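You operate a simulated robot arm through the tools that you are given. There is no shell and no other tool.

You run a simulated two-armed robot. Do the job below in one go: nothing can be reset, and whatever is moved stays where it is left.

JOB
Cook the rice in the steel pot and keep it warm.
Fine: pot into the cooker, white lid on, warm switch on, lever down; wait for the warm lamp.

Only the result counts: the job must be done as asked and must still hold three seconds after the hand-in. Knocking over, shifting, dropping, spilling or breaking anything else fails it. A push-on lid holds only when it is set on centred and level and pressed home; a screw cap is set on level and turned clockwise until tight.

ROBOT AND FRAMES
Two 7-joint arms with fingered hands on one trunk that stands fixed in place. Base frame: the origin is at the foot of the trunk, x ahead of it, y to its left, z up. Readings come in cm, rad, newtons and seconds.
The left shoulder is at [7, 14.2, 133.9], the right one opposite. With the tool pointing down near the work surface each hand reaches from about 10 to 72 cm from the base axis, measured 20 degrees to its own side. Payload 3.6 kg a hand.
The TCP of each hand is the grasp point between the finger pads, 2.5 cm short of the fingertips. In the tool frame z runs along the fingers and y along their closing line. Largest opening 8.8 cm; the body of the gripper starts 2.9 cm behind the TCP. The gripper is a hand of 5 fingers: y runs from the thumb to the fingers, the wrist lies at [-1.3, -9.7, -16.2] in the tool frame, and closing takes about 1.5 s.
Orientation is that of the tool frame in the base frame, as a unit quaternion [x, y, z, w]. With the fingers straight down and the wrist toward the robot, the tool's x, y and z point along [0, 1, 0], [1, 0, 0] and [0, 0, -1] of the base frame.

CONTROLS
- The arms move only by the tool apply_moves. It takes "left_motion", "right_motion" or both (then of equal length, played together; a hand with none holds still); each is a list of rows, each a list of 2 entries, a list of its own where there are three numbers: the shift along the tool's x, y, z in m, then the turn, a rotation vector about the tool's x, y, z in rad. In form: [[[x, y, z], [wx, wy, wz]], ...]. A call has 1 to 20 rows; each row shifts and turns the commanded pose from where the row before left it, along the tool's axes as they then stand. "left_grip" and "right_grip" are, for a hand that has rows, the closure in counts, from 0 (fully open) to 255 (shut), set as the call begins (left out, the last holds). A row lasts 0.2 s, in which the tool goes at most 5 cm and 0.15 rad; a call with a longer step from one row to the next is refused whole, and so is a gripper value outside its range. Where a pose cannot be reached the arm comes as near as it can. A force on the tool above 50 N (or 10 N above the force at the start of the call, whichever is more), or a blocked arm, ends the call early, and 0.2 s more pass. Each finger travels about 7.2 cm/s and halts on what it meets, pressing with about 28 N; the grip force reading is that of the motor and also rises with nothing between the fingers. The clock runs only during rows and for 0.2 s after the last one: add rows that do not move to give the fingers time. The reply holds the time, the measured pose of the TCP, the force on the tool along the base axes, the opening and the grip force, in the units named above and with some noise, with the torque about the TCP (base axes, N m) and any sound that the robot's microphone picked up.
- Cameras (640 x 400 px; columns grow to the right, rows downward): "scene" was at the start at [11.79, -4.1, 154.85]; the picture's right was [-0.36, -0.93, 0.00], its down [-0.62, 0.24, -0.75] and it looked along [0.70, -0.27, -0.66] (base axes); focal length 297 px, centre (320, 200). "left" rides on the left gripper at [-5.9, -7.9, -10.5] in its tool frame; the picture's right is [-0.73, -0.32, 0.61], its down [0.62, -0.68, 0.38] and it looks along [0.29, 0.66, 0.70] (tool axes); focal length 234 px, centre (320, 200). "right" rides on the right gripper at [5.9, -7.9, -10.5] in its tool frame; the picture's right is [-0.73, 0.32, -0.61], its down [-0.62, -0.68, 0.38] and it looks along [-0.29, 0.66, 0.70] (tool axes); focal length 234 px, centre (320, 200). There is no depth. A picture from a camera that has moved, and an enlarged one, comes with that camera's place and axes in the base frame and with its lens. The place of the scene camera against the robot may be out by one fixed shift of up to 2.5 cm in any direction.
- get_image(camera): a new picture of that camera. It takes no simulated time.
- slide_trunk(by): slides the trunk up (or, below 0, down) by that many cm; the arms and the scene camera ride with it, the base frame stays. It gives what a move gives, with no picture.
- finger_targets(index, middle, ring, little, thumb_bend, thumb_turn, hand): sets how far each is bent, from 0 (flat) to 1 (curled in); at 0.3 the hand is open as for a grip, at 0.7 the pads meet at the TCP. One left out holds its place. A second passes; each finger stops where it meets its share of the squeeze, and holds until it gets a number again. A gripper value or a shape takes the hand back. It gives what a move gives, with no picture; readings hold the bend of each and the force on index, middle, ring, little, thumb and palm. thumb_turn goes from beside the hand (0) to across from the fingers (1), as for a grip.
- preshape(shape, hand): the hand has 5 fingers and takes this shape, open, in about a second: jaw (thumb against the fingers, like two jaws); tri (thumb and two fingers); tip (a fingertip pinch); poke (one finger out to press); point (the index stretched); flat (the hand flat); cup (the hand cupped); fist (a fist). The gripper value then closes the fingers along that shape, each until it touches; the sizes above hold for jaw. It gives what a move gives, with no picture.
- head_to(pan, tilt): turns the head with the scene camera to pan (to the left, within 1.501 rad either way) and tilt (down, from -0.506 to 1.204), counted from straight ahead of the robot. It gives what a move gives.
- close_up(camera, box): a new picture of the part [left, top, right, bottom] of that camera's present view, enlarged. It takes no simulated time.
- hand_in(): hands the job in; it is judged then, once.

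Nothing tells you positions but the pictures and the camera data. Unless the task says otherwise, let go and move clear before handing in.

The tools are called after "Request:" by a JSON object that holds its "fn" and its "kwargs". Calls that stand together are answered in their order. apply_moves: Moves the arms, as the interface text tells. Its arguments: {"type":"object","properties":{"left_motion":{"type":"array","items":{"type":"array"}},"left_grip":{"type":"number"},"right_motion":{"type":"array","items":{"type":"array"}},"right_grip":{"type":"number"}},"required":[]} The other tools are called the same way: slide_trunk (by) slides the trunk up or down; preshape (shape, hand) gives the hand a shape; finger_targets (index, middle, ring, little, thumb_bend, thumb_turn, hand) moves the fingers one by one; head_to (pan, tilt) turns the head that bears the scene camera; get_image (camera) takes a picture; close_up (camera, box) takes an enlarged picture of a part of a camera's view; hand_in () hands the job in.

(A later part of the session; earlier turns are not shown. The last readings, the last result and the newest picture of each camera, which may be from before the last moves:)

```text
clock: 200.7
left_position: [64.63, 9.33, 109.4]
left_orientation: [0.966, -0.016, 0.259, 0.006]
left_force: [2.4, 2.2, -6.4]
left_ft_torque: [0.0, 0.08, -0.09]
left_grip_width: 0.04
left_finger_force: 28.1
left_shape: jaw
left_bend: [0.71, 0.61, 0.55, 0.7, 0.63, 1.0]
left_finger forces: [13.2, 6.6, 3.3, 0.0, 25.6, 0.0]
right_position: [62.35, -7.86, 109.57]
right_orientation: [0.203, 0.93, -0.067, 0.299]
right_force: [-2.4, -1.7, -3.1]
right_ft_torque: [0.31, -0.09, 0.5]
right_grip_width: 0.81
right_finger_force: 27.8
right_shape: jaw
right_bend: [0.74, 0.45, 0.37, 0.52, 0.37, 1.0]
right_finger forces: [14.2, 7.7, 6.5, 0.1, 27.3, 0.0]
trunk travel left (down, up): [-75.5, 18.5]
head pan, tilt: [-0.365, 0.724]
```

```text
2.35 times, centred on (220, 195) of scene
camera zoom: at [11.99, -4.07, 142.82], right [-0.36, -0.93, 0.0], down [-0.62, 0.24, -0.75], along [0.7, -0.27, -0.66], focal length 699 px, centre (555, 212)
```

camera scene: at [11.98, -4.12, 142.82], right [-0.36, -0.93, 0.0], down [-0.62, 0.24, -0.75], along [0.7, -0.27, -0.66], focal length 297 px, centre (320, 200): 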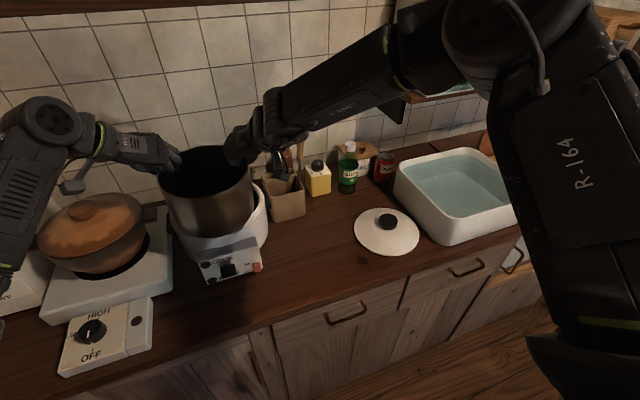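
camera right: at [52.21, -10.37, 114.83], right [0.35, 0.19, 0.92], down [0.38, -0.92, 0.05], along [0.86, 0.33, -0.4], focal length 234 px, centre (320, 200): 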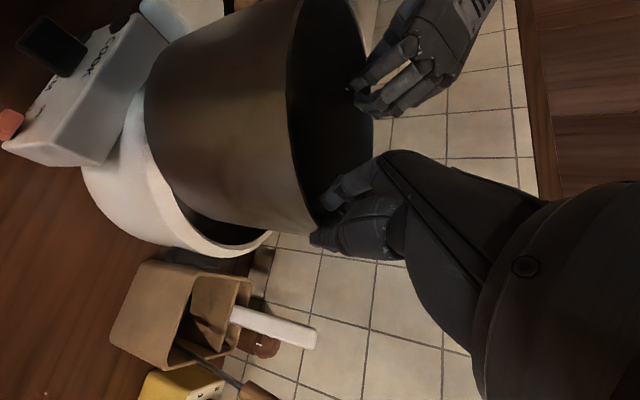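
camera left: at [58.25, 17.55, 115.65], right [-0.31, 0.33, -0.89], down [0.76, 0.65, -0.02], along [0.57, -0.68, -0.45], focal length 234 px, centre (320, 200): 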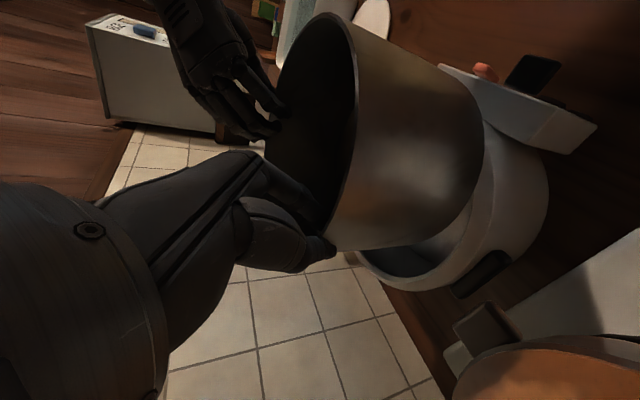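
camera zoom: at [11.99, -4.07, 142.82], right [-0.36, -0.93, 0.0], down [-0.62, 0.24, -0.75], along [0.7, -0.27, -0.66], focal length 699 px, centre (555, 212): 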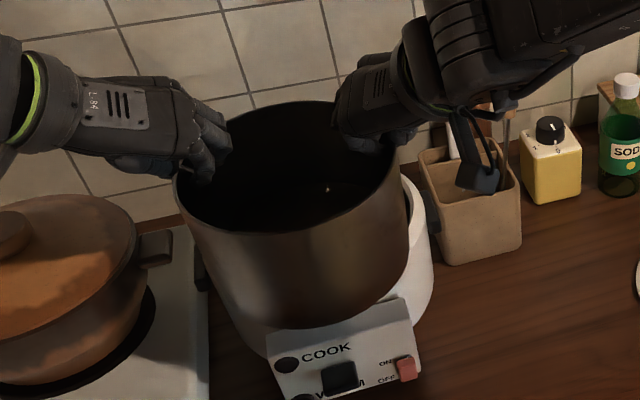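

Balanced again. Now I'll raise the trunk in steps, lowering the hands relative to it to keep the pot at the same height.

Request:
{"fn": "slide_trunk", "kwargs": {"by": 4}}

Request:
{"fn": "apply_moves", "kwargs": {"left_motion": [[[-0.005, 0, 0.0087], [0, 0, 0]], [[-0.005, 0, 0.0087], [0, 0, 0]], [[-0.005, 0, 0.0087], [0, 0, 0]], [[-0.005, 0, 0.0087], [0, 0, 0]], [[0, 0, 0], [0, 0, 0]]], "right_motion": [[[0.0058, 0, 0.0081], [0, 0, 0]], [[0.0058, 0, 0.0081], [0, 0, 0]], [[0.0058, 0, 0.0081], [0, 0, 0]], [[0.0058, 0, 0.0081], [0, 0, 0]], [[0, 0, 0], [0, 0, 0]]]}}

Request:
{"fn": "slide_trunk", "kwargs": {"by": 4}}

Request:
{"fn": "apply_moves", "kwargs": {"left_motion": [[[-0.005, 0, 0.0087], [0, 0, 0]], [[-0.005, 0, 0.0087], [0, 0, 0]], [[-0.005, 0, 0.0087], [0, 0, 0]], [[-0.005, 0, 0.0087], [0, 0, 0]], [[0, 0, 0], [0, 0, 0]]], "right_motion": [[[0.0058, 0, 0.0081], [0, 0, 0]], [[0.0058, 0, 0.0081], [0, 0, 0]], [[0.0058, 0, 0.0081], [0, 0, 0]], [[0.0058, 0, 0.0081], [0, 0, 0]], [[0, 0, 0], [0, 0, 0]]]}}

Request:
{"fn": "close_up", "kwargs": {"camera": "scene", "box": [120, 130, 320, 300]}}

```text
clock: 201.5
left_position: [64.73, 9.27, 113.45]
left_orientation: [0.966, -0.016, 0.259, 0.006]
left_force: [3.0, 3.0, -6.5]
left_ft_torque: [-0.02, 0.05, -0.09]
left_grip_width: 0.05
left_finger_force: 27.9
left_shape: jaw
left_bend: [0.71, 0.61, 0.55, 0.7, 0.63, 1.0]
left_finger forces: [13.0, 6.5, 3.2, 0.0, 26.4, 0.0]
right_position: [62.48, -7.74, 113.59]
right_orientation: [0.204, 0.93, -0.067, 0.298]
right_force: [-3.0, -3.0, -2.0]
right_ft_torque: [0.24, -0.09, 0.49]
right_grip_width: 0.79
right_finger_force: 28.6
right_shape: jaw
right_bend: [0.74, 0.46, 0.38, 0.52, 0.37, 1.0]
right_finger forces: [13.6, 7.4, 6.5, 0.0, 27.7, 0.1]
trunk travel left (down, up): [-79.5, 14.5]
head pan, tilt: [-0.365, 0.724]
```

```text
clock: 202.7
left_position: [64.82, 9.19, 109.42]
left_orientation: [0.966, -0.016, 0.259, 0.006]
left_force: [2.7, 2.8, -6.2]
left_ft_torque: [0.03, 0.01, -0.09]
left_grip_width: 0.07
left_finger_force: 28.4
left_shape: jaw
left_bend: [0.71, 0.61, 0.55, 0.7, 0.63, 1.0]
left_finger forces: [12.8, 7.0, 3.6, 0.1, 27.1, 0.0]
right_position: [62.3, -7.67, 109.73]
right_orientation: [0.203, 0.93, -0.066, 0.298]
right_force: [-1.7, -3.2, -2.6]
right_ft_torque: [0.28, -0.1, 0.43]
right_grip_width: 0.76
right_finger_force: 28.3
right_shape: jaw
right_bend: [0.74, 0.46, 0.38, 0.52, 0.37, 1.0]
right_finger forces: [13.7, 6.9, 6.4, 0.1, 27.3, 0.1]
trunk travel left (down, up): [-79.5, 14.5]
head pan, tilt: [-0.365, 0.724]
```

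```text
clock: 203.5
left_position: [64.84, 9.12, 113.34]
left_orientation: [0.966, -0.015, 0.259, 0.006]
left_force: [2.4, 3.3, -6.2]
left_ft_torque: [-0.01, 0.0, -0.11]
left_grip_width: 0.04
left_finger_force: 27.9
left_shape: jaw
left_bend: [0.71, 0.61, 0.55, 0.7, 0.63, 1.0]
left_finger forces: [12.8, 7.0, 3.7, 0.0, 27.1, 0.0]
right_position: [62.33, -7.74, 113.55]
right_orientation: [0.204, 0.93, -0.067, 0.298]
right_force: [-2.6, -3.5, -3.0]
right_ft_torque: [0.29, -0.13, 0.47]
right_grip_width: 0.75
right_finger_force: 27.4
right_shape: jaw
right_bend: [0.74, 0.46, 0.38, 0.52, 0.37, 1.0]
right_finger forces: [13.5, 6.9, 6.5, 0.1, 27.2, 0.1]
trunk travel left (down, up): [-83.5, 10.5]
head pan, tilt: [-0.365, 0.724]
```

```text
clock: 204.7
left_position: [64.88, 9.02, 109.35]
left_orientation: [0.966, -0.016, 0.259, 0.006]
left_force: [2.8, 4.4, -6.4]
left_ft_torque: [0.0, 0.01, -0.13]
left_grip_width: 0.05
left_finger_force: 28.2
left_shape: jaw
left_bend: [0.71, 0.61, 0.55, 0.7, 0.63, 1.0]
left_finger forces: [12.4, 6.5, 3.3, 0.0, 27.5, 0.1]
right_position: [62.23, -7.89, 109.58]
right_orientation: [0.203, 0.93, -0.065, 0.299]
right_force: [-2.5, -5.0, -3.1]
right_ft_torque: [0.23, -0.15, 0.43]
right_grip_width: 0.73
right_finger_force: 28.0
right_shape: jaw
right_bend: [0.74, 0.46, 0.38, 0.52, 0.37, 1.0]
right_finger forces: [12.8, 6.8, 6.2, 0.0, 27.5, 0.1]
trunk travel left (down, up): [-83.5, 10.5]
head pan, tilt: [-0.365, 0.724]
```

```text
2.35 times, centred on (220, 215) of scene
camera zoom: at [11.98, -4.08, 150.82], right [-0.36, -0.93, 0.0], down [-0.62, 0.24, -0.75], along [0.7, -0.27, -0.66], focal length 699 px, centre (555, 165)
```

zoom: 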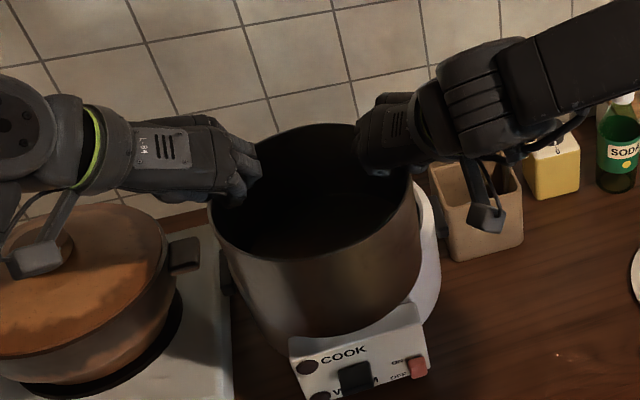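

Trunk is nearly back to its original height and everything is steady. Now I'll rotate the pot together with both hands about its own axis, a few degrees counter-clockwise, which shortens the left arm's reach.

Request:
{"fn": "apply_moves", "kwargs": {"left_motion": [[[-0.00318, -0.0012, -0.00185], [0.0219, 0.0002, -0.0378]], [[-0.00318, -0.00058, -0.00185], [0.0219, 0.0002, -0.0378]], [[-0.00318, -0.00058, -0.00185], [0.0219, 0.0002, -0.0378]], [[0, 0, 0], [0, 0, 0]]], "right_motion": [[[-0.00287, 0.0007, 0.0021], [-0.0255, 0, -0.0354]], [[-0.00287, 0.0013, 0.00207], [-0.0255, 0, -0.0354]], [[-0.00287, 0.0013, 0.00207], [-0.0255, 0, -0.0354]], [[0, 0, 0], [0, 0, 0]]]}}

Request:
{"fn": "close_up", "kwargs": {"camera": "scene", "box": [120, 130, 320, 300]}}

```text
clock: 205.7
left_position: [63.73, 9.31, 109.45]
left_orientation: [0.965, 0.047, 0.259, -0.011]
left_force: [2.0, -4.4, -5.6]
left_ft_torque: [-0.13, 0.03, -0.18]
left_grip_width: 0.08
left_finger_force: 27.8
left_shape: jaw
left_bend: [0.71, 0.61, 0.55, 0.7, 0.63, 1.0]
left_finger forces: [15.2, 8.5, 4.1, 0.1, 24.1, 0.0]
right_position: [63.3, -7.9, 109.68]
right_orientation: [0.142, 0.941, -0.045, 0.303]
right_force: [-1.5, 5.2, -3.0]
right_ft_torque: [0.35, -0.06, 0.49]
right_grip_width: 0.79
right_finger_force: 28.1
right_shape: jaw
right_bend: [0.74, 0.46, 0.38, 0.52, 0.38, 1.0]
right_finger forces: [16.1, 8.3, 6.6, 0.0, 24.0, 0.0]
trunk travel left (down, up): [-83.5, 10.5]
head pan, tilt: [-0.365, 0.724]
```

```text
2.35 times, centred on (220, 215) of scene
camera zoom: at [12.0, -4.1, 150.82], right [-0.36, -0.93, 0.0], down [-0.62, 0.24, -0.75], along [0.7, -0.27, -0.66], focal length 699 px, centre (555, 165)
```

zoom: 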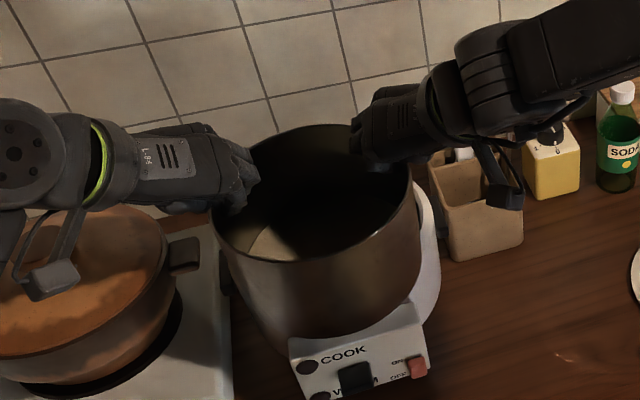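

Works smoothly. Another three steps of rotation.

Request:
{"fn": "apply_moves", "kwargs": {"left_motion": [[[-0.00318, -0.0001, -0.00185], [0.0219, 0.0002, -0.0378]], [[-0.00318, -0.00058, -0.00185], [0.0219, 0.0002, -0.0378]], [[-0.00318, -0.00058, -0.00185], [0.0219, 0.0002, -0.0378]], [[0, 0, 0], [0, 0, 0]]], "right_motion": [[[-0.00287, 0.0016, 0.0021], [-0.0255, 0, -0.0354]], [[-0.00287, 0.0013, 0.00207], [-0.0255, 0, -0.0354]], [[-0.00287, 0.0013, 0.00207], [-0.0255, 0, -0.0354]], [[0, 0, 0], [0, 0, 0]]]}}

Request:
{"fn": "close_up", "kwargs": {"camera": "scene", "box": [120, 130, 320, 300]}}

```text
clock: 206.7
left_position: [62.52, 9.3, 109.48]
left_orientation: [0.959, 0.11, 0.258, -0.028]
left_force: [2.8, -1.9, -6.1]
left_ft_torque: [-0.14, 0.02, -0.14]
left_grip_width: 0.06
left_finger_force: 28.4
left_shape: jaw
left_bend: [0.71, 0.61, 0.55, 0.7, 0.63, 1.0]
left_finger forces: [14.9, 7.8, 3.4, 0.0, 24.8, 0.1]
right_position: [64.4, -7.8, 109.68]
right_orientation: [0.095, 0.946, -0.027, 0.307]
right_force: [-2.4, 2.4, -3.0]
right_ft_torque: [0.33, 0.06, 0.57]
right_grip_width: 0.77
right_finger_force: 28.2
right_shape: jaw
right_bend: [0.74, 0.46, 0.37, 0.52, 0.38, 1.0]
right_finger forces: [13.8, 9.4, 6.5, 0.1, 25.6, 0.0]
trunk travel left (down, up): [-83.5, 10.5]
head pan, tilt: [-0.365, 0.724]
```

```text
2.35 times, centred on (220, 215) of scene
camera zoom: at [12.0, -4.1, 150.82], right [-0.36, -0.93, 0.0], down [-0.62, 0.24, -0.75], along [0.7, -0.27, -0.66], focal length 699 px, centre (555, 165)
```

zoom: 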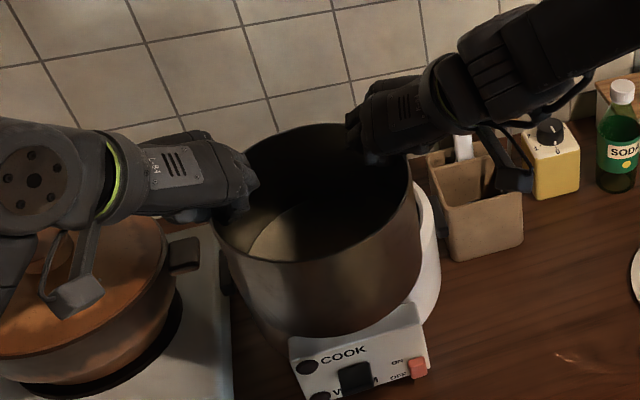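

The rotation is done. I'll raise the trunk the last 4 cm and lower the hands by the same amount, then move forward over the cooker.

Request:
{"fn": "slide_trunk", "kwargs": {"by": 4}}

Request:
{"fn": "apply_moves", "kwargs": {"left_motion": [[[-0.005, 0, 0.0086], [0, 0, 0]], [[-0.005, 0, 0.0086], [0, 0, 0]], [[-0.005, 0, 0.0086], [0, 0, 0]], [[-0.005, 0, 0.0086], [0, 0, 0]], [[0, 0, 0], [0, 0, 0]]], "right_motion": [[[0.0059, 0, 0.0081], [0, 0, 0]], [[0.0059, 0, 0.0081], [0, 0, 0]], [[0.0059, 0, 0.0081], [0, 0, 0]], [[0.0059, 0, 0.0081], [0, 0, 0]], [[0, 0, 0], [0, 0, 0]]]}}

Request:
{"fn": "apply_moves", "kwargs": {"left_motion": [[[0.0042, 0.0011, 0.0024], [0, 0, 0]], [[0.0084, 0.0023, 0.0049], [0, 0, 0]], [[0.0084, 0.0023, 0.0049], [0, 0, 0]], [[0.0084, 0.0023, 0.0049], [0, 0, 0]], [[0, 0, 0], [0, 0, 0]]], "right_motion": [[[-0.004, 0.001, 0.0029], [0, 0, 0]], [[-0.0079, 0.002, 0.0058], [0, 0, 0]], [[-0.0079, 0.002, 0.0058], [0, 0, 0]], [[-0.0079, 0.002, 0.0058], [0, 0, 0]], [[0, 0, 0], [0, 0, 0]]]}}

Request:
{"fn": "get_image", "kwargs": {"camera": "scene"}}

```text
clock: 207.5
left_position: [62.64, 9.33, 113.44]
left_orientation: [0.96, 0.11, 0.257, -0.027]
left_force: [2.7, -0.8, -6.4]
left_ft_torque: [-0.1, 0.02, -0.14]
left_grip_width: 0.01
left_finger_force: 27.7
left_shape: jaw
left_bend: [0.71, 0.61, 0.55, 0.7, 0.63, 1.0]
left_finger forces: [14.8, 7.4, 3.4, 0.0, 24.9, 0.0]
right_position: [64.38, -7.65, 113.75]
right_orientation: [0.096, 0.946, -0.027, 0.307]
right_force: [-2.4, 1.3, -3.6]
right_ft_torque: [0.3, -0.01, 0.56]
right_grip_width: 0.76
right_finger_force: 28.1
right_shape: jaw
right_bend: [0.74, 0.46, 0.37, 0.52, 0.37, 1.0]
right_finger forces: [13.5, 9.3, 6.6, 0.0, 25.9, 0.0]
trunk travel left (down, up): [-87.5, 6.5]
head pan, tilt: [-0.365, 0.724]
```

```text
clock: 208.7
left_position: [62.53, 9.25, 109.43]
left_orientation: [0.96, 0.109, 0.257, -0.028]
left_force: [2.7, -1.0, -5.5]
left_ft_torque: [-0.08, 0.03, -0.15]
left_grip_width: 0.05
left_finger_force: 28.0
left_shape: jaw
left_bend: [0.71, 0.61, 0.55, 0.7, 0.63, 1.0]
left_finger forces: [14.1, 7.5, 4.1, 0.0, 25.2, 0.0]
right_position: [64.3, -7.71, 109.71]
right_orientation: [0.098, 0.946, -0.026, 0.308]
right_force: [-2.7, 0.6, -2.8]
right_ft_torque: [0.36, 0.01, 0.58]
right_grip_width: 0.78
right_finger_force: 28.2
right_shape: jaw
right_bend: [0.74, 0.46, 0.37, 0.52, 0.37, 1.0]
right_finger forces: [14.4, 9.0, 6.5, 0.0, 26.4, 0.0]
trunk travel left (down, up): [-87.5, 6.5]
head pan, tilt: [-0.365, 0.724]
```

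```text
clock: 209.9
left_position: [66.04, 9.43, 109.54]
left_orientation: [0.959, 0.111, 0.259, -0.027]
left_force: [1.2, 4.4, -6.4]
left_ft_torque: [0.0, 0.01, -0.1]
left_grip_width: 0.05
left_finger_force: 28.3
left_shape: jaw
left_bend: [0.71, 0.61, 0.55, 0.7, 0.63, 1.0]
left_finger forces: [12.8, 6.6, 3.5, 0.0, 27.1, 0.1]
right_position: [67.87, -7.54, 109.85]
right_orientation: [0.096, 0.946, -0.027, 0.308]
right_force: [-1.1, -2.6, -3.2]
right_ft_torque: [0.24, 0.0, 0.48]
right_grip_width: 0.75
right_finger_force: 27.7
right_shape: jaw
right_bend: [0.74, 0.46, 0.37, 0.52, 0.37, 1.0]
right_finger forces: [13.2, 7.5, 6.4, 0.0, 27.8, 0.0]
trunk travel left (down, up): [-87.5, 6.5]
head pan, tilt: [-0.365, 0.724]
```

```text
taken
camera scene: at [11.99, -4.09, 154.82], right [-0.36, -0.93, 0.0], down [-0.62, 0.24, -0.75], along [0.7, -0.27, -0.66], focal length 297 px, centre (320, 200)
```

scene: 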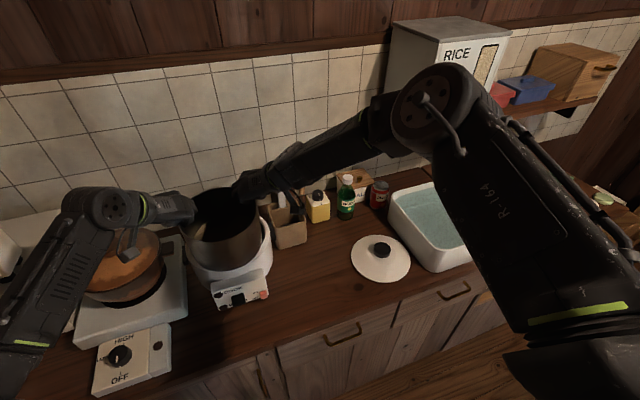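

No limits now. Moving forward another 3.5 cm, then I'll check the alignment over the cooker opening.

Request:
{"fn": "apply_moves", "kwargs": {"left_motion": [[[0.0042, 0.0006, 0.0024], [0, 0, 0]], [[0.0084, 0.0023, 0.0049], [0, 0, 0]], [[0.0084, 0.0023, 0.0049], [0, 0, 0]], [[0.0084, 0.0023, 0.0049], [0, 0, 0]], [[0, 0, 0], [0, 0, 0]]], "right_motion": [[[-0.004, 0.0005, 0.0029], [0, 0, 0]], [[-0.0079, 0.002, 0.0058], [0, 0, 0]], [[-0.0079, 0.002, 0.0058], [0, 0, 0]], [[-0.0079, 0.002, 0.0058], [0, 0, 0]], [[0, 0, 0], [0, 0, 0]]]}}

Request:
{"fn": "get_image", "kwargs": {"camera": "scene"}}

Request:
{"fn": "get_image", "kwargs": {"camera": "left"}}

Request:
{"fn": "get_image", "kwargs": {"camera": "right"}}

```text
clock: 211.1
left_position: [69.64, 9.25, 109.5]
left_orientation: [0.96, 0.11, 0.258, -0.027]
left_force: [1.9, -0.6, -6.5]
left_ft_torque: [-0.06, 0.04, -0.15]
left_grip_width: 0.06
left_finger_force: 28.5
left_shape: jaw
left_bend: [0.71, 0.61, 0.55, 0.7, 0.63, 1.0]
left_finger forces: [13.8, 7.3, 3.9, 0.0, 25.6, 0.0]
right_position: [71.48, -7.74, 109.73]
right_orientation: [0.096, 0.946, -0.026, 0.308]
right_force: [-2.6, 0.3, -2.8]
right_ft_torque: [0.37, -0.02, 0.55]
right_grip_width: 0.77
right_finger_force: 28.0
right_shape: jaw
right_bend: [0.74, 0.46, 0.37, 0.52, 0.37, 1.0]
right_finger forces: [14.3, 8.4, 6.9, 0.1, 26.8, 0.1]
trunk travel left (down, up): [-87.5, 6.5]
head pan, tilt: [-0.365, 0.724]
```

```text
taken
camera scene: at [12.01, -4.09, 154.82], right [-0.36, -0.93, 0.0], down [-0.62, 0.24, -0.75], along [0.7, -0.27, -0.66], focal length 297 px, centre (320, 200)
```

scene: 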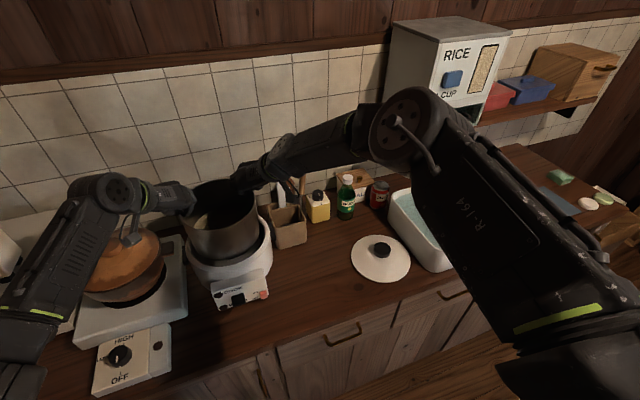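

```text
taken
camera left: at [57.67, 14.55, 115.56], right [-0.39, 0.24, -0.89], down [0.56, 0.83, -0.02], along [0.73, -0.51, -0.45], focal length 234 px, centre (320, 200)
```

left: 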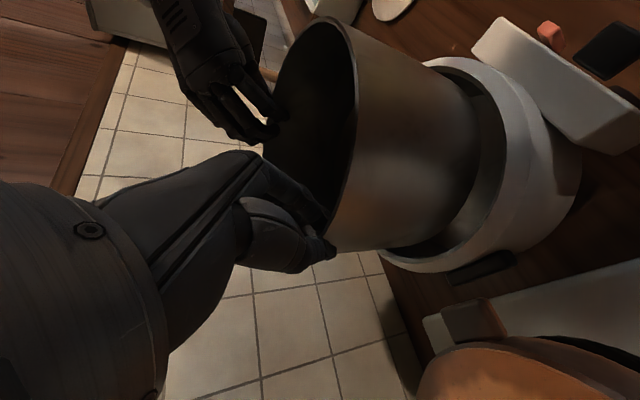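

```text
taken
camera right: at [59.21, -13.35, 114.78], right [0.29, 0.26, 0.92], down [0.58, -0.81, 0.05], along [0.76, 0.52, -0.39], focal length 234 px, centre (320, 200)
```

right: 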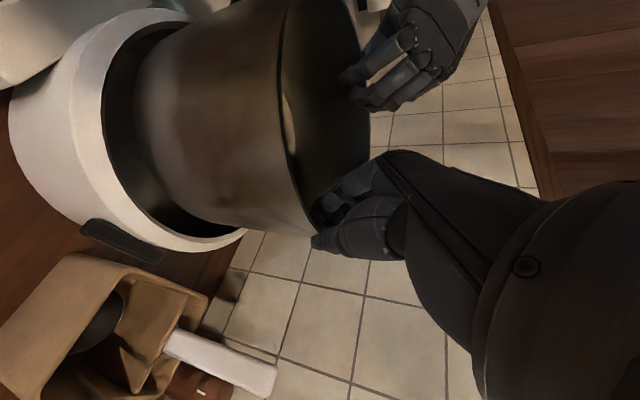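

The pot hovers over the opening. I'll zoom in to measure the cooker rim relative to the pot precisely.

Request:
{"fn": "close_up", "kwargs": {"camera": "right", "box": [0, 0, 320, 270]}}

Request:
{"fn": "close_up", "kwargs": {"camera": "left", "box": [340, 20, 620, 290]}}

Request:
{"fn": "close_up", "kwargs": {"camera": "scene", "box": [150, 160, 310, 310]}}

```text
1.48 times, centred on (160, 135) of right
camera zoom: at [59.21, -13.35, 114.78], right [0.29, 0.26, 0.92], down [0.58, -0.81, 0.05], along [0.76, 0.52, -0.39], focal length 347 px, centre (557, 296)
```

zoom: 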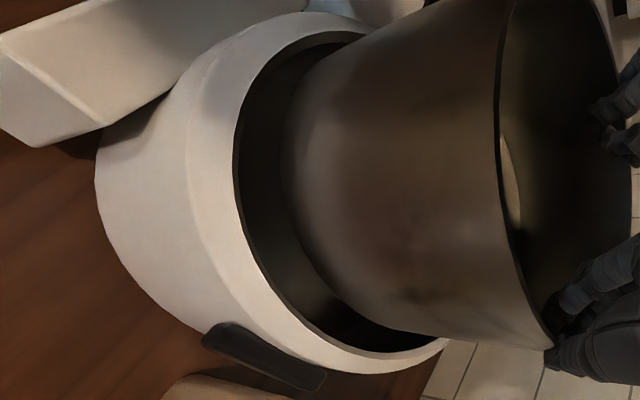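

```text
1.48 times, centred on (480, 155) of left
camera zoom: at [57.67, 14.55, 115.56], right [-0.39, 0.24, -0.89], down [0.56, 0.83, -0.02], along [0.73, -0.51, -0.45], focal length 347 px, centre (83, 267)
```

zoom: 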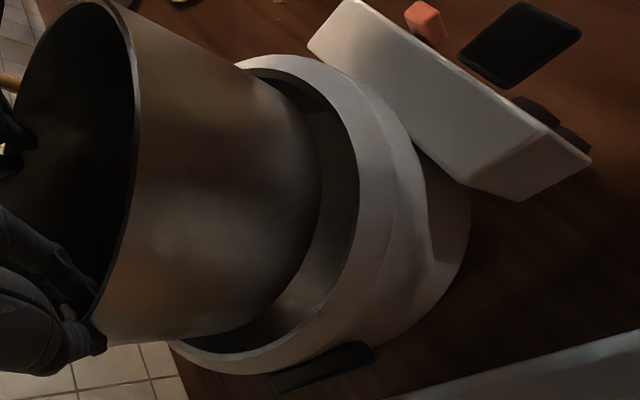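

```text
2.67 times, centred on (230, 235) of scene
camera zoom: at [12.01, -4.09, 154.82], right [-0.36, -0.93, 0.0], down [-0.62, 0.24, -0.75], along [0.7, -0.27, -0.66], focal length 793 px, centre (560, 107)
```

zoom: 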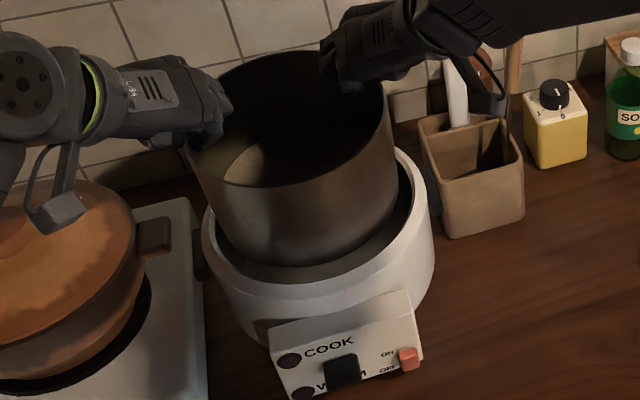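

The cooker opening is centred at about (70.7, 0.9, 96.4), radius 9.4, and the pot is at about (70.0, 0.9), radius 8.55. I'll shift forward 7 mm and lower about 2 cm to the mouth, then re-check.

Request:
{"fn": "apply_moves", "kwargs": {"left_motion": [[[0.0063, 0.0017, 0.0037], [0, 0, 0]], [[-0.005, 0, 0.0086], [0, 0, 0]], [[-0.005, 0, 0.0086], [0, 0, 0]], [[0, 0, 0], [0, 0, 0]]], "right_motion": [[[-0.0059, 0.0015, 0.0043], [0, 0, 0]], [[0.0059, 0, 0.0081], [0, 0, 0]], [[0.0059, 0, 0.0081], [0, 0, 0]], [[0, 0, 0], [0, 0, 0]]]}}

Request:
{"fn": "close_up", "kwargs": {"camera": "right", "box": [0, 0, 320, 270]}}

Request:
{"fn": "close_up", "kwargs": {"camera": "left", "box": [340, 20, 620, 290]}}

Request:
{"fn": "close_up", "kwargs": {"camera": "scene", "box": [150, 160, 310, 310]}}

```text
clock: 212.1
left_position: [70.49, 9.18, 107.45]
left_orientation: [0.96, 0.109, 0.257, -0.027]
left_force: [0.3, 4.1, -5.6]
left_ft_torque: [0.0, 0.02, -0.1]
left_grip_width: 0.06
left_finger_force: 28.1
left_shape: jaw
left_bend: [0.71, 0.61, 0.55, 0.7, 0.63, 1.0]
left_finger forces: [12.8, 6.6, 3.6, 0.0, 26.8, 0.1]
right_position: [72.34, -7.78, 107.63]
right_orientation: [0.097, 0.946, -0.027, 0.308]
right_force: [-2.1, -3.2, -2.2]
right_ft_torque: [0.27, -0.02, 0.46]
right_grip_width: 0.76
right_finger_force: 28.0
right_shape: jaw
right_bend: [0.74, 0.46, 0.37, 0.52, 0.37, 1.0]
right_finger forces: [13.4, 7.5, 6.5, 0.1, 27.9, 0.0]
trunk travel left (down, up): [-87.5, 6.5]
head pan, tilt: [-0.365, 0.724]
```

```text
1.48 times, centred on (160, 135) of right
camera zoom: at [60.06, -13.35, 112.7], right [0.29, 0.26, 0.92], down [0.58, -0.81, 0.05], along [0.76, 0.52, -0.39], focal length 347 px, centre (557, 296)
```

zoom: 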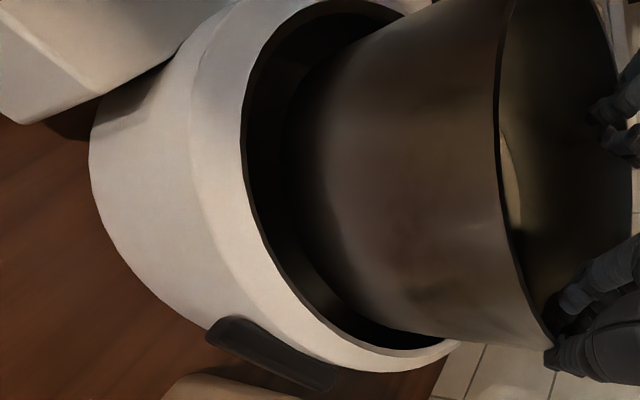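

```text
1.48 times, centred on (480, 155) of left
camera zoom: at [58.56, 14.48, 113.54], right [-0.39, 0.24, -0.89], down [0.56, 0.83, -0.02], along [0.73, -0.51, -0.46], focal length 347 px, centre (83, 267)
```

zoom: 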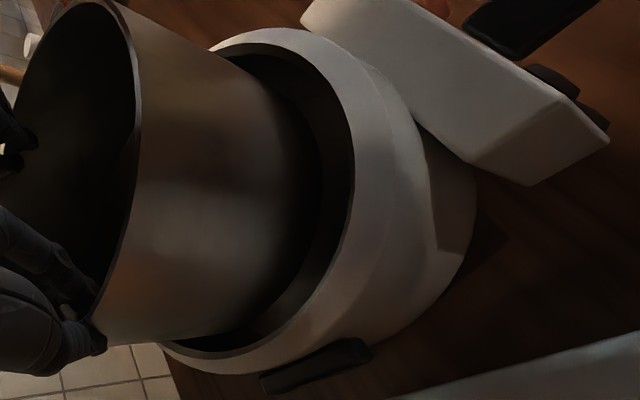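

```text
2.67 times, centred on (230, 235) of scene
camera zoom: at [12.03, -4.09, 154.82], right [-0.36, -0.93, 0.0], down [-0.62, 0.24, -0.75], along [0.7, -0.27, -0.66], focal length 793 px, centre (560, 107)
```

zoom: 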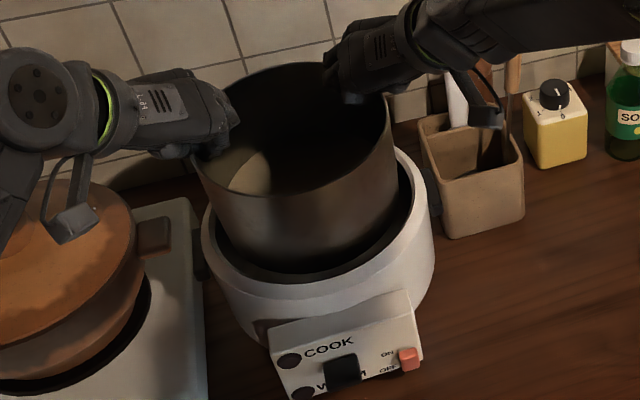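

The pot bottom is at the mouth with clearance all round. I'll shift back 2 mm and lower it slowly into the cooker, watching the forces.

Request:
{"fn": "apply_moves", "kwargs": {"left_motion": [[[-0.0042, -0.0005, 0.0032], [0, 0, 0]], [[-0.0025, 0, 0.0043], [0, 0, 0]], [[-0.0025, 0, 0.0043], [0, 0, 0]], [[-0.0025, 0, 0.0043], [0, 0, 0]], [[-0.0025, 0, 0.0043], [0, 0, 0]], [[-0.0025, 0, 0.0043], [0, 0, 0]], [[0, 0, 0], [0, 0, 0]]], "right_motion": [[[0.0045, -0.0006, 0.0029], [0, 0, 0]], [[0.0029, 0, 0.004], [0, 0, 0]], [[0.0029, 0, 0.004], [0, 0, 0]], [[0.0029, 0, 0.004], [0, 0, 0]], [[0.0029, 0, 0.004], [0, 0, 0]], [[0.0029, 0, 0.004], [0, 0, 0]], [[0, 0, 0], [0, 0, 0]]]}}

Request:
{"fn": "close_up", "kwargs": {"camera": "scene", "box": [150, 160, 310, 310]}}

Request:
{"fn": "close_up", "kwargs": {"camera": "left", "box": [300, 0, 600, 290]}}

Request:
{"fn": "close_up", "kwargs": {"camera": "right", "box": [40, 0, 360, 270]}}

```text
clock: 213.7
left_position: [70.22, 9.23, 104.41]
left_orientation: [0.959, 0.11, 0.258, -0.028]
left_force: [2.1, -0.2, -5.4]
left_ft_torque: [-0.07, 0.03, -0.12]
left_grip_width: 0.03
left_finger_force: 28.0
left_shape: jaw
left_bend: [0.71, 0.61, 0.55, 0.7, 0.63, 1.0]
left_finger forces: [14.1, 7.9, 3.4, 0.0, 26.0, 0.0]
right_position: [71.89, -7.81, 104.8]
right_orientation: [0.097, 0.946, -0.027, 0.309]
right_force: [-3.2, -0.2, -3.4]
right_ft_torque: [0.27, 0.02, 0.49]
right_grip_width: 0.75
right_finger_force: 28.4
right_shape: jaw
right_bend: [0.74, 0.46, 0.37, 0.52, 0.37, 1.0]
right_finger forces: [13.1, 8.4, 6.8, 0.1, 25.7, 0.0]
trunk travel left (down, up): [-87.5, 6.5]
head pan, tilt: [-0.365, 0.724]
```

```text
2.67 times, centred on (230, 235) of scene
camera zoom: at [12.01, -4.08, 154.82], right [-0.36, -0.93, 0.0], down [-0.62, 0.24, -0.75], along [0.7, -0.27, -0.66], focal length 793 px, centre (560, 107)
```

zoom: 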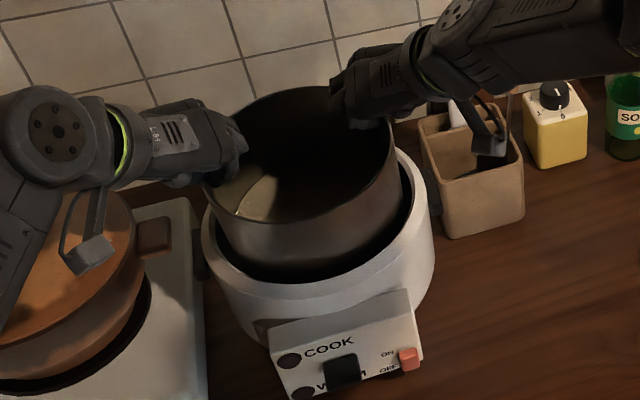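

```text
1.38 times, centred on (450, 145) of left
camera zoom: at [58.26, 14.54, 110.46], right [-0.39, 0.24, -0.89], down [0.56, 0.83, -0.02], along [0.73, -0.51, -0.45], focal length 323 px, centre (141, 276)
```

zoom: 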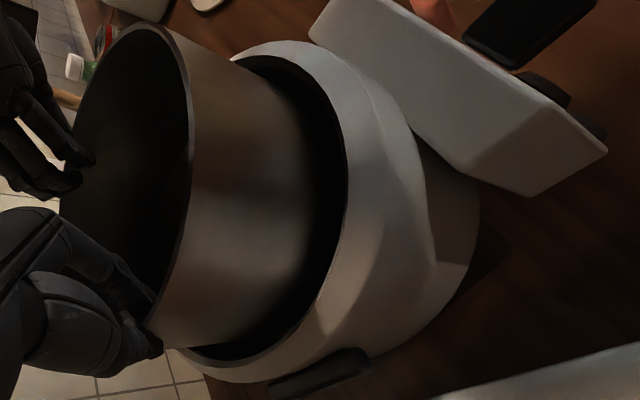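

```text
1.48 times, centred on (200, 135) of right
camera zoom: at [59.8, -13.33, 109.88], right [0.29, 0.26, 0.92], down [0.58, -0.81, 0.05], along [0.76, 0.52, -0.39], focal length 347 px, centre (498, 296)
```

zoom: 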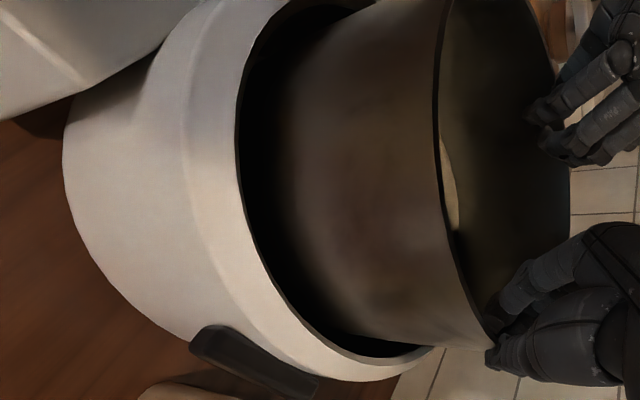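

The pot is entering cleanly with no contact. Continuing down 4 cm.

Request:
{"fn": "apply_moves", "kwargs": {"left_motion": [[[-0.0025, 0, 0.0043], [0, 0, 0]], [[-0.0025, 0, 0.0043], [0, 0, 0]], [[-0.0025, 0, 0.0043], [0, 0, 0]], [[-0.0025, 0, 0.0043], [0, 0, 0]], [[-0.0025, 0, 0.0043], [0, 0, 0]], [[-0.0025, 0, 0.0043], [0, 0, 0]], [[-0.0025, 0, 0.0043], [0, 0, 0]], [[-0.0025, 0, 0.0043], [0, 0, 0]], [[0, 0, 0], [0, 0, 0]]], "right_motion": [[[0.0029, 0, 0.004], [0, 0, 0]], [[0.0029, 0, 0.004], [0, 0, 0]], [[0.0029, 0, 0.004], [0, 0, 0]], [[0.0029, 0, 0.004], [0, 0, 0]], [[0.0029, 0, 0.004], [0, 0, 0]], [[0.0029, 0, 0.004], [0, 0, 0]], [[0.0029, 0, 0.004], [0, 0, 0]], [[0.0029, 0, 0.004], [0, 0, 0]], [[0, 0, 0], [0, 0, 0]]]}}

Request:
{"fn": "close_up", "kwargs": {"camera": "scene", "box": [150, 160, 310, 310]}}

Request:
{"fn": "close_up", "kwargs": {"camera": "left", "box": [260, 0, 560, 290]}}

Request:
{"fn": "close_up", "kwargs": {"camera": "right", "box": [80, 0, 400, 290]}}

```text
clock: 215.7
left_position: [70.06, 9.3, 100.44]
left_orientation: [0.96, 0.109, 0.257, -0.028]
left_force: [2.7, -0.8, -6.4]
left_ft_torque: [-0.07, 0.03, -0.19]
left_grip_width: 0.03
left_finger_force: 28.2
left_shape: jaw
left_bend: [0.71, 0.61, 0.55, 0.7, 0.63, 1.0]
left_finger forces: [14.3, 7.1, 3.7, 0.0, 25.3, 0.1]
right_position: [72.06, -7.54, 100.74]
right_orientation: [0.096, 0.946, -0.027, 0.308]
right_force: [-2.8, 0.8, -3.1]
right_ft_torque: [0.32, -0.02, 0.52]
right_grip_width: 0.77
right_finger_force: 27.6
right_shape: jaw
right_bend: [0.74, 0.46, 0.37, 0.52, 0.37, 1.0]
right_finger forces: [14.5, 8.5, 6.7, 0.1, 26.2, 0.0]
trunk travel left (down, up): [-87.5, 6.5]
head pan, tilt: [-0.365, 0.724]
```

```text
2.67 times, centred on (230, 235) of scene
camera zoom: at [12.02, -4.08, 154.82], right [-0.36, -0.93, 0.0], down [-0.62, 0.24, -0.75], along [0.7, -0.27, -0.66], focal length 793 px, centre (560, 107)
```

zoom: 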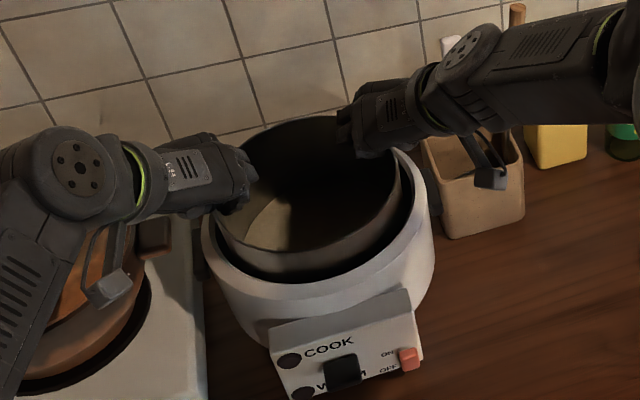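

```text
1.38 times, centred on (410, 145) of left
camera zoom: at [58.23, 14.61, 106.58], right [-0.39, 0.24, -0.89], down [0.56, 0.83, -0.02], along [0.73, -0.51, -0.46], focal length 323 px, centre (196, 276)
```

zoom: 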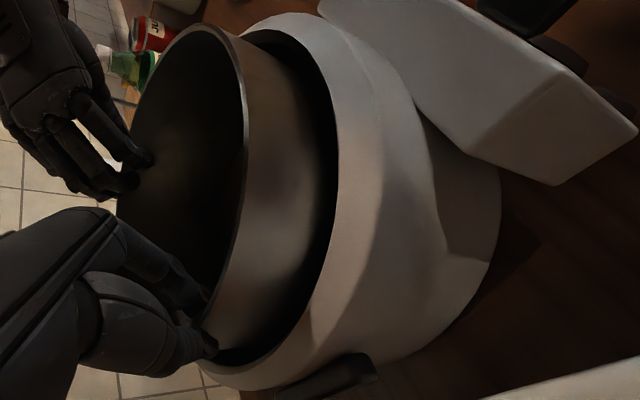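

```text
1.38 times, centred on (240, 145) of right
camera zoom: at [59.83, -13.28, 105.83], right [0.29, 0.26, 0.92], down [0.58, -0.81, 0.05], along [0.76, 0.52, -0.39], focal length 323 px, centre (430, 276)
```

zoom: 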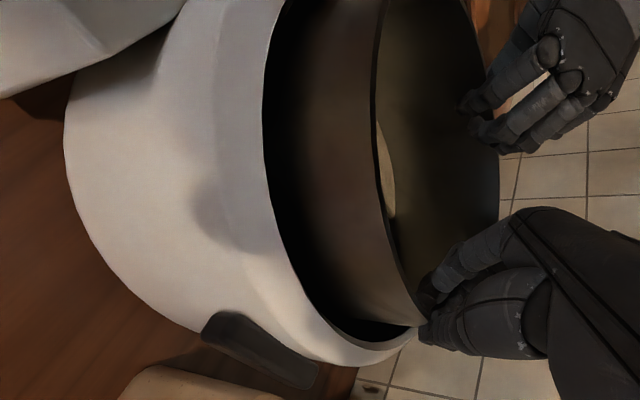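

Almost in. Now very small steps, watching for the floor or rim contact.

Request:
{"fn": "apply_moves", "kwargs": {"left_motion": [[[-0.0015, 0, 0.0026], [0, 0, 0]], [[-0.0015, 0, 0.0026], [0, 0, 0]], [[-0.0015, 0, 0.0026], [0, 0, 0]], [[-0.0015, 0, 0.0026], [0, 0, 0]], [[0, 0, 0], [0, 0, 0]]], "right_motion": [[[0.0018, 0, 0.0024], [0, 0, 0]], [[0.0018, 0, 0.0024], [0, 0, 0]], [[0.0018, 0, 0.0024], [0, 0, 0]], [[0.0018, 0, 0.0024], [0, 0, 0]], [[0, 0, 0], [0, 0, 0]]]}}

Request:
{"fn": "close_up", "kwargs": {"camera": "left", "box": [260, 40, 460, 290]}}

Request:
{"fn": "close_up", "kwargs": {"camera": "right", "box": [180, 40, 400, 290]}}

```text
clock: 216.9
left_position: [70.18, 9.29, 99.2]
left_orientation: [0.96, 0.11, 0.258, -0.027]
left_force: [4.2, 1.2, -5.7]
left_ft_torque: [-0.04, 0.02, -0.14]
left_grip_width: 0.04
left_finger_force: 27.7
left_shape: jaw
left_bend: [0.71, 0.61, 0.55, 0.7, 0.63, 1.0]
left_finger forces: [13.6, 6.8, 3.4, 0.0, 25.8, 0.0]
right_position: [72.02, -7.69, 99.59]
right_orientation: [0.097, 0.946, -0.029, 0.308]
right_force: [-0.5, -0.9, -3.6]
right_ft_torque: [0.3, -0.04, 0.47]
right_grip_width: 0.77
right_finger_force: 28.1
right_shape: jaw
right_bend: [0.74, 0.46, 0.37, 0.52, 0.37, 1.0]
right_finger forces: [13.1, 7.5, 6.9, 0.0, 26.4, 0.0]
trunk travel left (down, up): [-87.5, 6.5]
head pan, tilt: [-0.365, 0.724]
```

```text
1.60 times, centred on (360, 165) of left
camera zoom: at [58.3, 14.58, 105.35], right [-0.39, 0.24, -0.89], down [0.56, 0.83, -0.02], along [0.73, -0.51, -0.46], focal length 375 px, centre (256, 256)
```

zoom: 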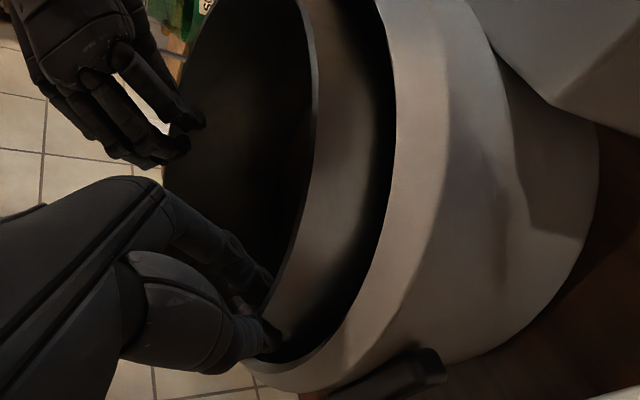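

```text
1.60 times, centred on (290, 165) of right
camera zoom: at [59.85, -13.28, 104.62], right [0.29, 0.26, 0.92], down [0.58, -0.81, 0.05], along [0.76, 0.52, -0.39], focal length 375 px, centre (368, 256)
```

zoom: 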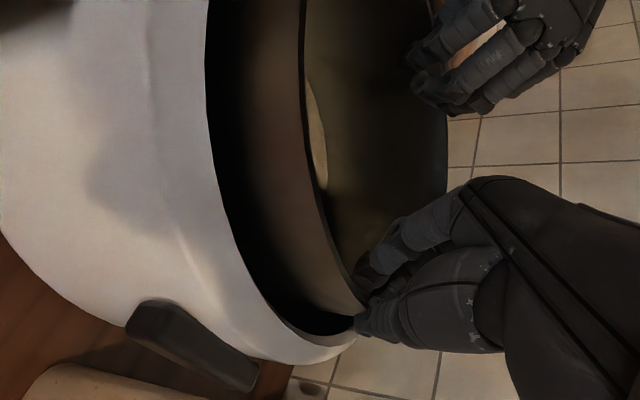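

Thumbs are entering the gap without pushing. Continuing in small steps.

Request:
{"fn": "apply_moves", "kwargs": {"left_motion": [[[-0.001, 0, 0.0017], [0, 0, 0]], [[-0.001, 0, 0.0017], [0, 0, 0]], [[-0.001, 0, 0.0017], [0, 0, 0]], [[0, 0, 0], [0, 0, 0]]], "right_motion": [[[0.0012, 0, 0.0016], [0, 0, 0]], [[0.0012, 0, 0.0016], [0, 0, 0]], [[0.0012, 0, 0.0016], [0, 0, 0]], [[0, 0, 0], [0, 0, 0]]]}}

Request:
{"fn": "close_up", "kwargs": {"camera": "left", "box": [260, 40, 460, 290]}}

Request:
{"fn": "close_up", "kwargs": {"camera": "right", "box": [180, 40, 400, 290]}}

Request:
{"fn": "close_up", "kwargs": {"camera": "scene", "box": [150, 160, 310, 310]}}

```text
clock: 217.9
left_position: [70.14, 9.19, 98.64]
left_orientation: [0.96, 0.109, 0.257, -0.028]
left_force: [4.6, 5.4, -4.2]
left_ft_torque: [0.0, -0.01, -0.06]
left_grip_width: 0.06
left_finger_force: 27.9
left_shape: jaw
left_bend: [0.71, 0.62, 0.56, 0.7, 0.63, 1.0]
left_finger forces: [13.0, 5.9, 2.9, 0.0, 28.0, 0.0]
right_position: [72.09, -7.69, 98.92]
right_orientation: [0.097, 0.946, -0.026, 0.308]
right_force: [3.1, -6.6, -1.3]
right_ft_torque: [0.25, 0.01, 0.3]
right_grip_width: 0.74
right_finger_force: 28.4
right_shape: jaw
right_bend: [0.74, 0.46, 0.38, 0.52, 0.37, 1.0]
right_finger forces: [12.3, 6.5, 4.1, 0.1, 27.8, 0.0]
trunk travel left (down, up): [-87.5, 6.5]
head pan, tilt: [-0.365, 0.724]
```

```text
1.60 times, centred on (360, 165) of left
camera zoom: at [58.33, 14.51, 104.7], right [-0.39, 0.24, -0.89], down [0.56, 0.83, -0.02], along [0.73, -0.51, -0.46], focal length 375 px, centre (256, 256)
```

zoom: 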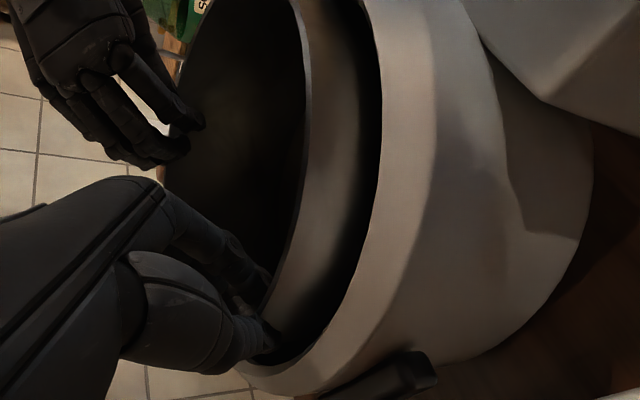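

```text
1.60 times, centred on (290, 165) of right
camera zoom: at [59.91, -13.27, 103.98], right [0.29, 0.26, 0.92], down [0.58, -0.81, 0.05], along [0.76, 0.52, -0.39], focal length 375 px, centre (368, 256)
```

zoom: 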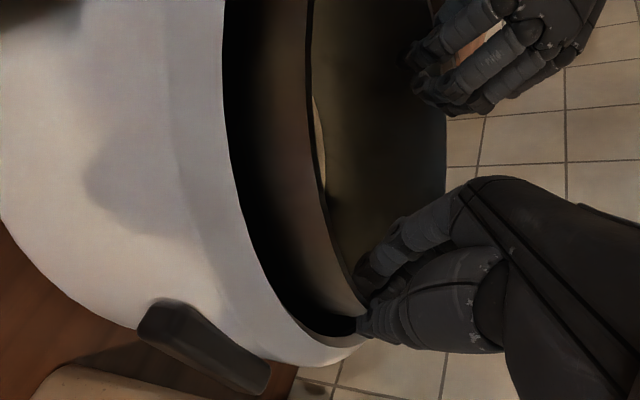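

```text
2.67 times, centred on (230, 235) of scene
camera zoom: at [12.16, -4.11, 154.81], right [-0.36, -0.93, 0.0], down [-0.62, 0.24, -0.75], along [0.7, -0.27, -0.66], focal length 793 px, centre (560, 107)
```

zoom: 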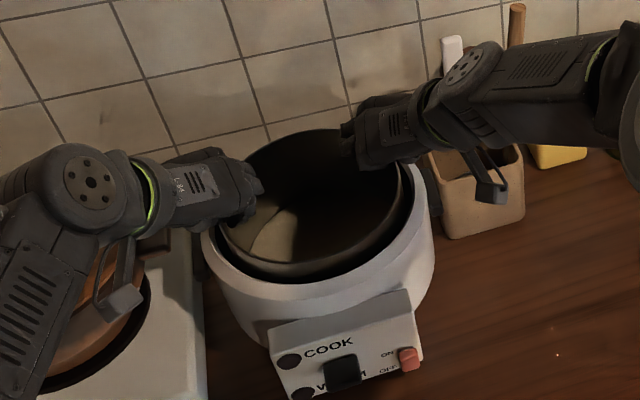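

The bottom edge is starting to touch inside, with about half the weight now carried by the cooker. I'll ease down a few more millimetres and forward a touch.

Request:
{"fn": "apply_moves", "kwargs": {"left_motion": [[[0.0003, 0.0003, 0.002], [0, 0, 0]], [[-0.001, -0.0003, 0.0017], [0, 0, 0]], [[0, 0, 0], [0, 0, 0]]], "right_motion": [[[0, -0.0001, 0.0022], [0, 0, 0]], [[0.0012, -0.0003, 0.0016], [0, 0, 0]], [[0, 0, 0], [0, 0, 0]]]}}

Request:
{"fn": "close_up", "kwargs": {"camera": "scene", "box": [150, 160, 310, 310]}}

```text
clock: 218.7
left_position: [70.17, 9.22, 98.44]
left_orientation: [0.959, 0.11, 0.259, -0.027]
left_force: [5.3, 0.4, -1.6]
left_ft_torque: [-0.06, 0.01, -0.1]
left_grip_width: 0.05
left_finger_force: 28.3
left_shape: jaw
left_bend: [0.71, 0.61, 0.56, 0.7, 0.63, 1.0]
left_finger forces: [14.5, 7.2, 2.9, 0.1, 26.7, 0.0]
right_position: [72.08, -7.63, 98.68]
right_orientation: [0.096, 0.946, -0.026, 0.309]
right_force: [1.5, -0.5, 5.2]
right_ft_torque: [0.42, -0.04, 0.47]
right_grip_width: 0.75
right_finger_force: 28.5
right_shape: jaw
right_bend: [0.74, 0.46, 0.39, 0.52, 0.37, 1.0]
right_finger forces: [16.2, 7.2, 4.7, 0.0, 27.0, 0.0]
trunk travel left (down, up): [-87.5, 6.5]
head pan, tilt: [-0.365, 0.724]
```

```text
2.67 times, centred on (230, 235) of scene
camera zoom: at [11.95, -4.08, 154.84], right [-0.36, -0.93, 0.0], down [-0.62, 0.24, -0.75], along [0.7, -0.27, -0.66], focal length 793 px, centre (560, 107)
```

zoom: 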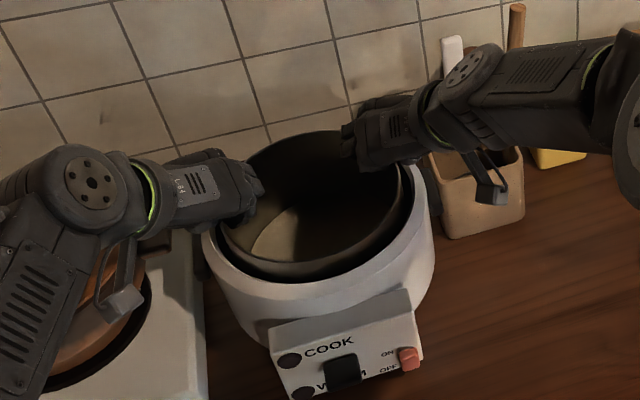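

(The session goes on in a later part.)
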